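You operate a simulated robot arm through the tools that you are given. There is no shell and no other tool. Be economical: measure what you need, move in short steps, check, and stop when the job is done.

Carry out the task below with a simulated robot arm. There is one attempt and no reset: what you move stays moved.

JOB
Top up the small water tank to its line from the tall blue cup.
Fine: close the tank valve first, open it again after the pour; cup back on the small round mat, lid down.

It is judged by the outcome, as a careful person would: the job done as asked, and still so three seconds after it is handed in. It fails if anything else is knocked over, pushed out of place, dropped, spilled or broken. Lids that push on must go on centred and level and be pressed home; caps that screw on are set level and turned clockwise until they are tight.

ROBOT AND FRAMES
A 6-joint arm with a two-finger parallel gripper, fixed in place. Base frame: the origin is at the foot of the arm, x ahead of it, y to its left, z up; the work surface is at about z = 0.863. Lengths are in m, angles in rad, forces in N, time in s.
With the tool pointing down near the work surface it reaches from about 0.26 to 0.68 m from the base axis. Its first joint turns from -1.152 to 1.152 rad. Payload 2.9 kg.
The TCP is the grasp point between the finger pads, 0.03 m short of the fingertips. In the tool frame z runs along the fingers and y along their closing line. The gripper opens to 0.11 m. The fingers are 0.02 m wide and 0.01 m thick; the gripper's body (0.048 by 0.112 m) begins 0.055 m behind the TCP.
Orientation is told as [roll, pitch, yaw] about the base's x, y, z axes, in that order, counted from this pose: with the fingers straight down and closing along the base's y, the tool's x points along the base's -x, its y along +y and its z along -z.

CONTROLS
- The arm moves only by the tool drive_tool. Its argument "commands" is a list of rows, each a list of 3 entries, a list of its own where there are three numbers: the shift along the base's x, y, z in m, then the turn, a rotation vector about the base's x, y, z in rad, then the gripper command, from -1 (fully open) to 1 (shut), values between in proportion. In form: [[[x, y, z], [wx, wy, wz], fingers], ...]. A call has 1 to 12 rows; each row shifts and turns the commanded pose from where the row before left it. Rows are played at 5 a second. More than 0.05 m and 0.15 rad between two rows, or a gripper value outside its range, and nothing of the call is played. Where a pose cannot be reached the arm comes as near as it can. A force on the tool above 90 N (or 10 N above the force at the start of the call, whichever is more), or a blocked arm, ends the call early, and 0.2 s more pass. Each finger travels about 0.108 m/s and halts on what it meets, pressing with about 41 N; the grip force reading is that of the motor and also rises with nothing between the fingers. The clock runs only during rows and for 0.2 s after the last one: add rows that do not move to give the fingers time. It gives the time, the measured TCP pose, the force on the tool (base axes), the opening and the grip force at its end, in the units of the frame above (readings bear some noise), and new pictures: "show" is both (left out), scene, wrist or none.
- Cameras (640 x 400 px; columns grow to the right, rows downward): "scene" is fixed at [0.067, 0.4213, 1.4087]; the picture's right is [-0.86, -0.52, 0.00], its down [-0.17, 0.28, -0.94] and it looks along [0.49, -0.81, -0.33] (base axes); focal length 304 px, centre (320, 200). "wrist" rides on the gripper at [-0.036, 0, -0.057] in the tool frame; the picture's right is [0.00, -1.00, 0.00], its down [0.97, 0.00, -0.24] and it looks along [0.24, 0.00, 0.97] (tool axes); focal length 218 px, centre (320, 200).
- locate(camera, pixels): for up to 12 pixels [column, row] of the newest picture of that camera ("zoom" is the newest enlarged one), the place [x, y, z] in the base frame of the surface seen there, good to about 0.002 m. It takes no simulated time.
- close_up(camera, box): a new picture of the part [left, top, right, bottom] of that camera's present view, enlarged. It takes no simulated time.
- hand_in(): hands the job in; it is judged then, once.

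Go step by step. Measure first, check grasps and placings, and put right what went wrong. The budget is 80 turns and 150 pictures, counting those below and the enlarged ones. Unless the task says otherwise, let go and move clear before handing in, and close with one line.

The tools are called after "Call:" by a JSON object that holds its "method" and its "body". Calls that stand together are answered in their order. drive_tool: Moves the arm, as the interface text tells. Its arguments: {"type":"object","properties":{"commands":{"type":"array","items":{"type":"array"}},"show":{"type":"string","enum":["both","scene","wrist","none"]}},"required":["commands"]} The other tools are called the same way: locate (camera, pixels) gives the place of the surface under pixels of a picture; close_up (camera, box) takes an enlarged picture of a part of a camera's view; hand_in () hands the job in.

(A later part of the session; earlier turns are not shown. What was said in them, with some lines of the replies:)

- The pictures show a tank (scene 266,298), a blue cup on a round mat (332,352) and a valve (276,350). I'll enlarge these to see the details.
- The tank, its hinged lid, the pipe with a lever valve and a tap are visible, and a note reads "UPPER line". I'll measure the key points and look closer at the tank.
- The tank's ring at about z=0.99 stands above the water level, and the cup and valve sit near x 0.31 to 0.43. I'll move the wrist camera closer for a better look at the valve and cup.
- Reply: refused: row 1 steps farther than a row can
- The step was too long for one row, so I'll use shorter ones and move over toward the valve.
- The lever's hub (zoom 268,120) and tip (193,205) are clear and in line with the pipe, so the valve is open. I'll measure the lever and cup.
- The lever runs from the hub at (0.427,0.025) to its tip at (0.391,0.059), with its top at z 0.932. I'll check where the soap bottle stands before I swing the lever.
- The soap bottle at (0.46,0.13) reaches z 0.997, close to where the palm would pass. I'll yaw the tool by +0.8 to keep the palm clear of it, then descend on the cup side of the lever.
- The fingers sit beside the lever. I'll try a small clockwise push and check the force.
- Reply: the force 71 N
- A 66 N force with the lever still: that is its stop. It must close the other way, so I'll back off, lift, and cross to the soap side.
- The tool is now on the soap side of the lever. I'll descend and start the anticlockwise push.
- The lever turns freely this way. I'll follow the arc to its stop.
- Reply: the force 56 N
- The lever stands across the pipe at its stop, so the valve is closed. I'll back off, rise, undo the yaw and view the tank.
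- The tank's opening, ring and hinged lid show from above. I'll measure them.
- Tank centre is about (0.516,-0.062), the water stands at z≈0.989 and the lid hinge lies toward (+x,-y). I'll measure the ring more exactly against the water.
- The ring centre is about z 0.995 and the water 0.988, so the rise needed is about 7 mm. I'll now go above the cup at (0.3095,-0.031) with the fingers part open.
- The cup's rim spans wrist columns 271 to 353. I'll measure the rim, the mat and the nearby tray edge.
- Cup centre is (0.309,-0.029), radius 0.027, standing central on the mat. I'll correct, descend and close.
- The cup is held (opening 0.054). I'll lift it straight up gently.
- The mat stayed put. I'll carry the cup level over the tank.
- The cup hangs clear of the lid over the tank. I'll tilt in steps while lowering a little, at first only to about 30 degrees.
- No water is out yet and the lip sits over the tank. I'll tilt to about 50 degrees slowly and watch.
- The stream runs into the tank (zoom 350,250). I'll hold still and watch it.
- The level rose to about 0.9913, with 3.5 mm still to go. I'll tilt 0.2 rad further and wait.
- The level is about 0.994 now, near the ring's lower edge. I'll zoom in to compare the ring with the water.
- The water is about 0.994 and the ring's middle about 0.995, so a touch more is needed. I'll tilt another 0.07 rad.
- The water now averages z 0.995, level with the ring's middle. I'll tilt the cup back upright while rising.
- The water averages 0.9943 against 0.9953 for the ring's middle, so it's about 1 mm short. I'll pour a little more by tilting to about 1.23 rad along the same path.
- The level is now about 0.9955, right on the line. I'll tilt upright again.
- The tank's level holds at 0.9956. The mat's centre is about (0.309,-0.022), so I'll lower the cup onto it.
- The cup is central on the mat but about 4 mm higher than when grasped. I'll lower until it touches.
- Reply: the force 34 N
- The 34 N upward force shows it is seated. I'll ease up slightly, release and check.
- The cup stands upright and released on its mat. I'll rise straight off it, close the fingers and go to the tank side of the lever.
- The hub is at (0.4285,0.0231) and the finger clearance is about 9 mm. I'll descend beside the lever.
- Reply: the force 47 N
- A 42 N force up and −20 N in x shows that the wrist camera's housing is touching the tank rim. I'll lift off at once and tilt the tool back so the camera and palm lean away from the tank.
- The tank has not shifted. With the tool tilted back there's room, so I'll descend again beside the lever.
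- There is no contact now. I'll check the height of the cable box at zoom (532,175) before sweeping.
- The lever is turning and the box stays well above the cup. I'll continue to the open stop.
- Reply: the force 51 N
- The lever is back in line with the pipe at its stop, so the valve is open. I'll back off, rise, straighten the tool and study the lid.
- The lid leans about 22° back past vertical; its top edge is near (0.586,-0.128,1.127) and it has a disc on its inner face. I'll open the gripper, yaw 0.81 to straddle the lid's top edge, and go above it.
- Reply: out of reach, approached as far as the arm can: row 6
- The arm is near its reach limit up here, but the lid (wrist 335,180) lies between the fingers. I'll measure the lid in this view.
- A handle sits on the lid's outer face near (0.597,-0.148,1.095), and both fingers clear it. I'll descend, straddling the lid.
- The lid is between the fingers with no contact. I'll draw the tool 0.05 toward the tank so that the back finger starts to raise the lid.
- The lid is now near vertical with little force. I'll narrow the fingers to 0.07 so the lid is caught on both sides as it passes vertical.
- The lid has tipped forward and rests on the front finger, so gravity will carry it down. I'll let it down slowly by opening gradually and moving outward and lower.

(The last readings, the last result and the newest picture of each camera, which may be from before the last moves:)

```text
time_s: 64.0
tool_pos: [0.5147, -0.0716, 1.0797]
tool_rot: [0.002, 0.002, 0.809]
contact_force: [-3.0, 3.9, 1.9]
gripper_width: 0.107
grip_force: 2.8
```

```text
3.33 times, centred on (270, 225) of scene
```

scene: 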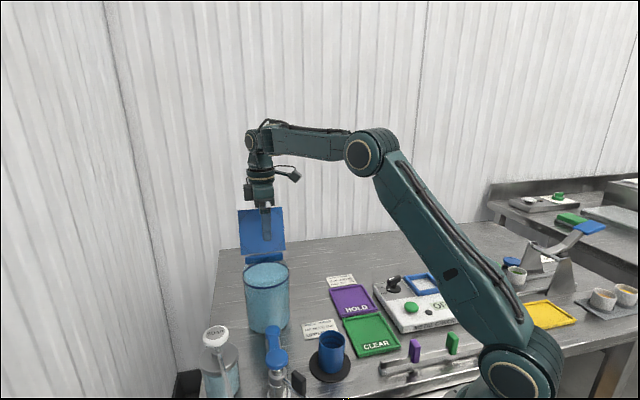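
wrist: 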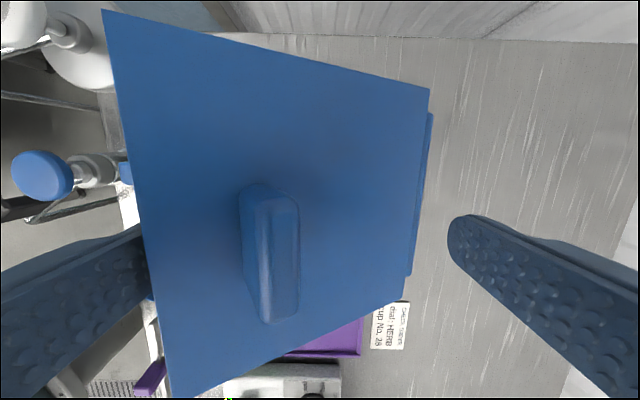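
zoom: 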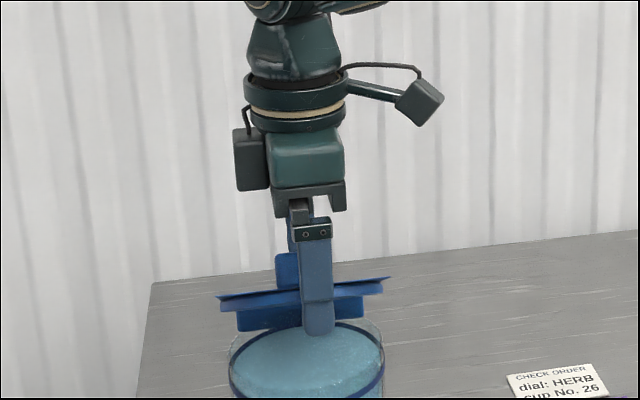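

The lid edge rests on the front finger about 65–70° down. I'll move slowly outward so it settles onto the tank.

Call:
{"method": "drive_tool", "body": {"commands": [[[-0.002, 0.002, -0.001], [0, 0, 0], -0.95], [[-0.002, 0.002, -0.001], [0, 0, 0], -1], [[-0.002, 0.002, 0], [0, 0, 0], -1], [[-0.002, 0.002, 0], [0, 0, 0], -1], [[-0.002, 0.002, 0], [0, 0, 0], -1], [[-0.002, 0.002, 0], [0, 0, 0], -1], [[-0.002, 0.002, 0], [0, 0, 0], -1], [[0, 0, 0], [0, 0, 0], -1]], "show": "wrist"}}

Call:
{"method": "close_up", "body": {"camera": "scene", "box": [210, 185, 330, 305]}}

```text
time_s: 65.8
tool_pos: [0.5017, -0.0585, 1.0772]
tool_rot: [-0.003, 0.0, 0.809]
contact_force: [0.9, -0.8, -0.1]
gripper_width: 0.1101
grip_force: 0.1
```

wrist: 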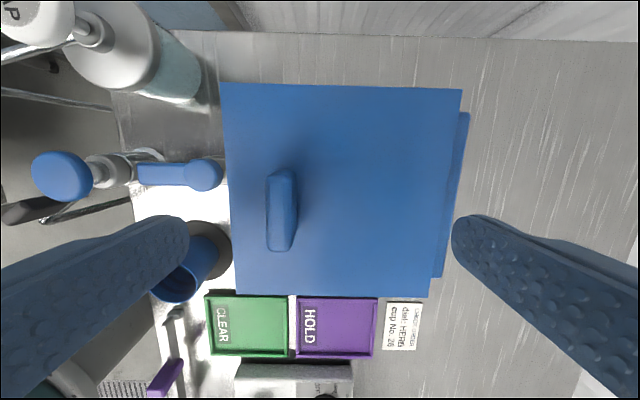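

```text
3.33 times, centred on (270, 245) of scene
```

zoom: 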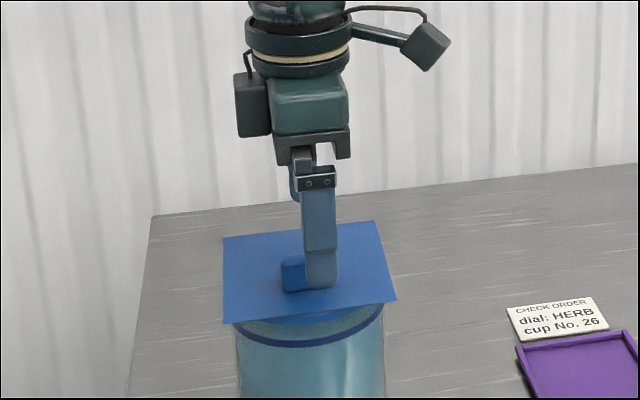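

The lid has come down. I'll rise clear and measure whether it lies level and seated.

Call:
{"method": "drive_tool", "body": {"commands": [[[0, 0, 0.04], [0, 0, 0], -1], [[0, 0, 0.045], [0, 0, 0], -1], [[-0.02, 0.01, 0.04], [0, 0, 0], 0], [[-0.02, 0.02, 0.02], [0, 0, 0], 1], [[0, 0, 0], [0, 0, 0], 1]], "show": "wrist"}}

Call:
{"method": "close_up", "body": {"camera": "scene", "box": [226, 235, 316, 295]}}

Call:
{"method": "locate", "body": {"camera": "zoom", "pixels": [[90, 130], [80, 240], [320, 240], [420, 110], [480, 210], [450, 170], [200, 100], [330, 70], [220, 165], [300, 120]]}}

```text
time_s: 67.0
tool_pos: [0.4618, -0.0266, 1.2224]
tool_rot: [0.001, 0.0, 0.809]
contact_force: [0.4, 0.6, 0.1]
gripper_width: 0.0001
grip_force: 37.5
```

wrist: 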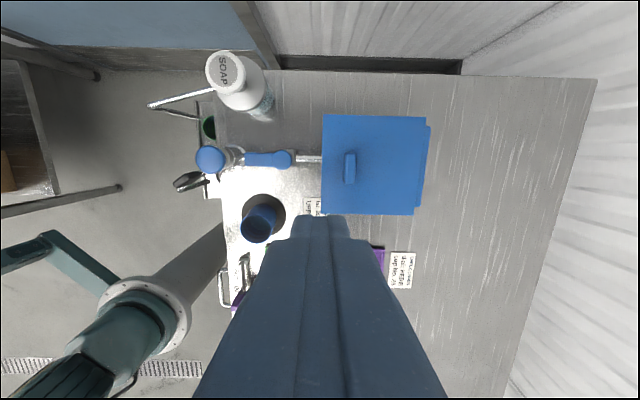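

```text
6.67 times, centred on (271, 265) of scene
```

zoom: 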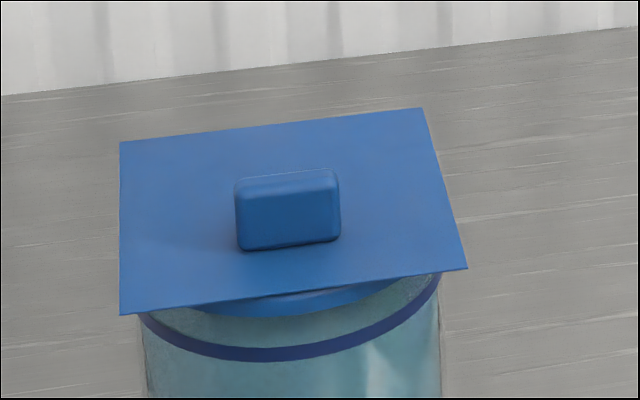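

```text
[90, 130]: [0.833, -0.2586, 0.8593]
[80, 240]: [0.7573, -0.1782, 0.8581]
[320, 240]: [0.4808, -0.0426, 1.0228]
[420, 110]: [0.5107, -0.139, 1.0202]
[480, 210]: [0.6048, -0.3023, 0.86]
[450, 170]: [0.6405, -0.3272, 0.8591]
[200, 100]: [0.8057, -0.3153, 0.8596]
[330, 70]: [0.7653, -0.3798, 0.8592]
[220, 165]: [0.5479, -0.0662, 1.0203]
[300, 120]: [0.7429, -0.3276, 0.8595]
```

Call:
{"method": "close_up", "body": {"camera": "scene", "box": [240, 270, 296, 300]}}

Call:
{"method": "locate", "body": {"camera": "zoom", "pixels": [[50, 70], [200, 75], [330, 60], [540, 20], [300, 95], [250, 105], [380, 80], [300, 115], [300, 140], [300, 165], [300, 130], [420, 100]]}}

Call:
{"method": "locate", "body": {"camera": "wrist", "pixels": [[326, 118], [325, 210], [420, 120], [410, 210], [375, 140], [375, 200], [335, 165], [400, 165]]}}

```text
11.43 times, centred on (268, 285) of scene
```

zoom: 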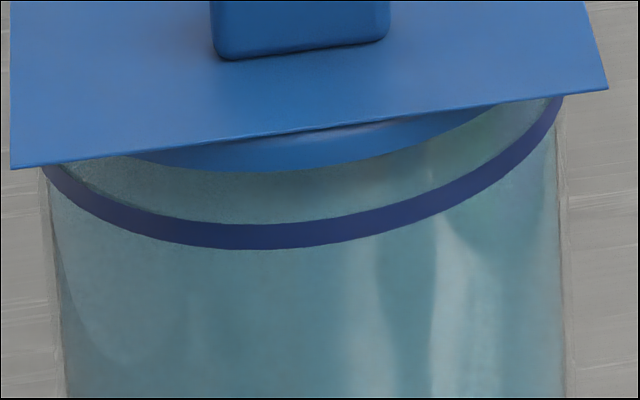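

```text
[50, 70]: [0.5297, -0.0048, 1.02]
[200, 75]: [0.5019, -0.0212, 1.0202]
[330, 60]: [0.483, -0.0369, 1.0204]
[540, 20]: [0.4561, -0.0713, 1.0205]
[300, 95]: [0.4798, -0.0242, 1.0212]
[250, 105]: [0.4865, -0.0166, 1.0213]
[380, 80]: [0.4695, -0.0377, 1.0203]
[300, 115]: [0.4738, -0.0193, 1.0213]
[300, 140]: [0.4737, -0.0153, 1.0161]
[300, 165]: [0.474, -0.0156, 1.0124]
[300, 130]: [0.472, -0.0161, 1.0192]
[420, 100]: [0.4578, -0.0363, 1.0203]
```

```text
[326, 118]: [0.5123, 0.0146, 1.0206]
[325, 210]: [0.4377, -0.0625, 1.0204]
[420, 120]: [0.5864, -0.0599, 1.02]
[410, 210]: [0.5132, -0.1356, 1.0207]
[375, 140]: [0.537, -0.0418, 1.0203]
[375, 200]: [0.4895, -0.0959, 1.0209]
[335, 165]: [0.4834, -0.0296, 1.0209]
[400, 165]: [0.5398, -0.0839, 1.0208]
```

The lid is level at z 1.020 over its whole face. I'll give it a gentle press on its handle to be sure it's home, measuring the handle first.

Call:
{"method": "locate", "body": {"camera": "wrist", "pixels": [[350, 158], [350, 168], [350, 178], [346, 168], [353, 168]]}}

```text
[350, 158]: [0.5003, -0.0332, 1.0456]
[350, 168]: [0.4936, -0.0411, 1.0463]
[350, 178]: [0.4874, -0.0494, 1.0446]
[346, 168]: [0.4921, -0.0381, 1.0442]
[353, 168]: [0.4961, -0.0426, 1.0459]
```

Call:
{"method": "drive_tool", "body": {"commands": [[[0.016, -0.007, -0.03], [0, 0, 0], 1], [[0.016, -0.0075, -0.035], [0, 0, 0], 1], [[0, 0, -0.035], [0, 0, 0], 1], [[0, 0, -0.03], [0, 0, 0], 1], [[0, 0, -0.01], [0, 0, 0], 1], [[0, 0, 0], [0, 0, 0], 1]], "show": "none"}}

Call:
{"method": "drive_tool", "body": {"commands": [[[0, 0, -0.003], [0, 0, 0], 1], [[0, 0, -0.002], [0, 0, 0], 1], [[0, 0, -0.001], [0, 0, 0], 1], [[0, 0, 0], [0, 0, 0], 1]], "show": "none"}}

```text
time_s: 68.4
tool_pos: [0.4925, -0.043, 1.0833]
tool_rot: [0.0, 0.003, 0.809]
contact_force: [-0.5, -0.1, -1.0]
gripper_width: 0.0002
grip_force: 37.6
```

```text
time_s: 69.4
tool_pos: [0.4936, -0.043, 1.0767]
tool_rot: [0.002, 0.002, 0.81]
contact_force: [-0.6, -0.4, -0.7]
gripper_width: 0.0
grip_force: 37.6
```

No contact yet, so I'll go down in 1 mm steps.

Call:
{"method": "drive_tool", "body": {"commands": [[[0, 0, -0.001], [0, 0, 0], 1], [[0, 0, -0.001], [0, 0, 0], 1], [[0, 0, 0], [0, 0, 0], 1]], "show": "none"}}

```text
time_s: 70.2
tool_pos: [0.4928, -0.0427, 1.0757]
tool_rot: [-0.003, 0.001, 0.807]
contact_force: [-1.5, -3.6, 9.9]
gripper_width: 0.0
grip_force: 37.1
```

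Call:
{"method": "drive_tool", "body": {"commands": [[[0, 0, -0.001], [0, 0, 0], 1], [[0, 0, 0], [0, 0, 0], 1]], "show": "none"}}

```text
time_s: 70.8
tool_pos: [0.4936, -0.0435, 1.0755]
tool_rot: [-0.004, 0.0, 0.808]
contact_force: [-5.9, -6.1, 24.4]
gripper_width: 0.0
grip_force: 37.9
```

The lid gives no further under 24 N, so it's home. I'll rise clear and check the whole scene.

Call:
{"method": "drive_tool", "body": {"commands": [[[0, 0, 0.03], [0, 0, 0], 1], [[0, 0, 0.04], [0, 0, 0], 1], [[0, 0, 0.04], [0, 0, 0], 1], [[-0.03, -0.01, 0.03], [0, 0, 0], 1], [[-0.03, -0.01, 0.03], [0, 0, 0], 1], [[0, 0, 0], [0, 0, 0], 1]], "show": "both"}}

Call:
{"method": "close_up", "body": {"camera": "scene", "box": [200, 230, 390, 400]}}

Call:
{"method": "close_up", "body": {"camera": "scene", "box": [234, 265, 300, 305]}}

```text
time_s: 72.2
tool_pos: [0.4354, -0.0641, 1.2446]
tool_rot: [0.001, 0.001, 0.81]
contact_force: [-1.0, 0.6, 0.0]
gripper_width: 0.0001
grip_force: 37.6
```

scene: 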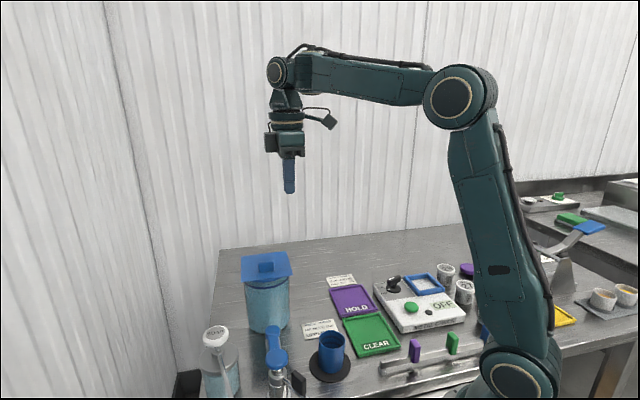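
wrist: 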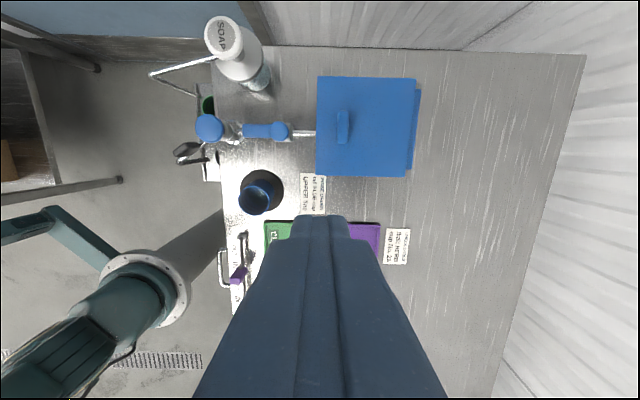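

```text
2.35 times, centred on (295, 315) of scene
```

zoom: 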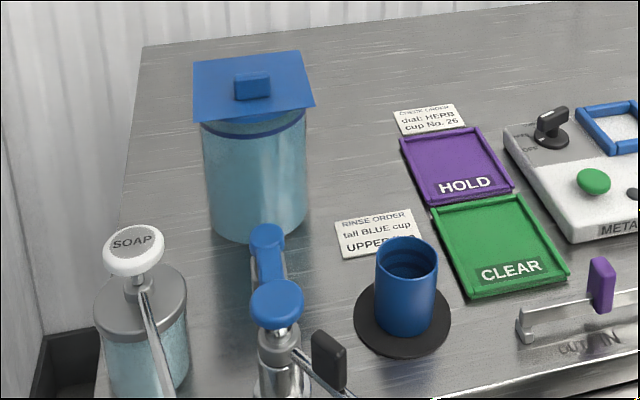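

```text
9.70 times, centred on (267, 285) of scene
```

zoom: 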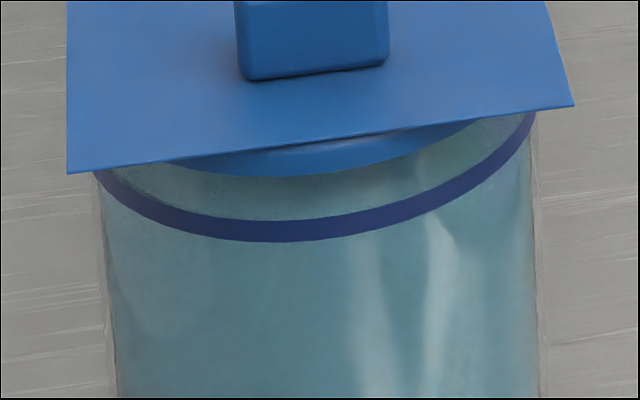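

The lid is closed and level, the lever is in line with the pipe, the cup stands on its mat, and nothing else has shifted. I'm handing the job in.

Call:
{"method": "hand_in", "body": {}}

```text
The job is handed in.
```

The tank is topped up to its line from the tall blue cup; I closed the valve before the pour and opened it again after, set the cup back on the round mat, and put the lid down. While reopening the valve the gripper briefly pressed on the tank rim (about 42 N), but the tank did not move.
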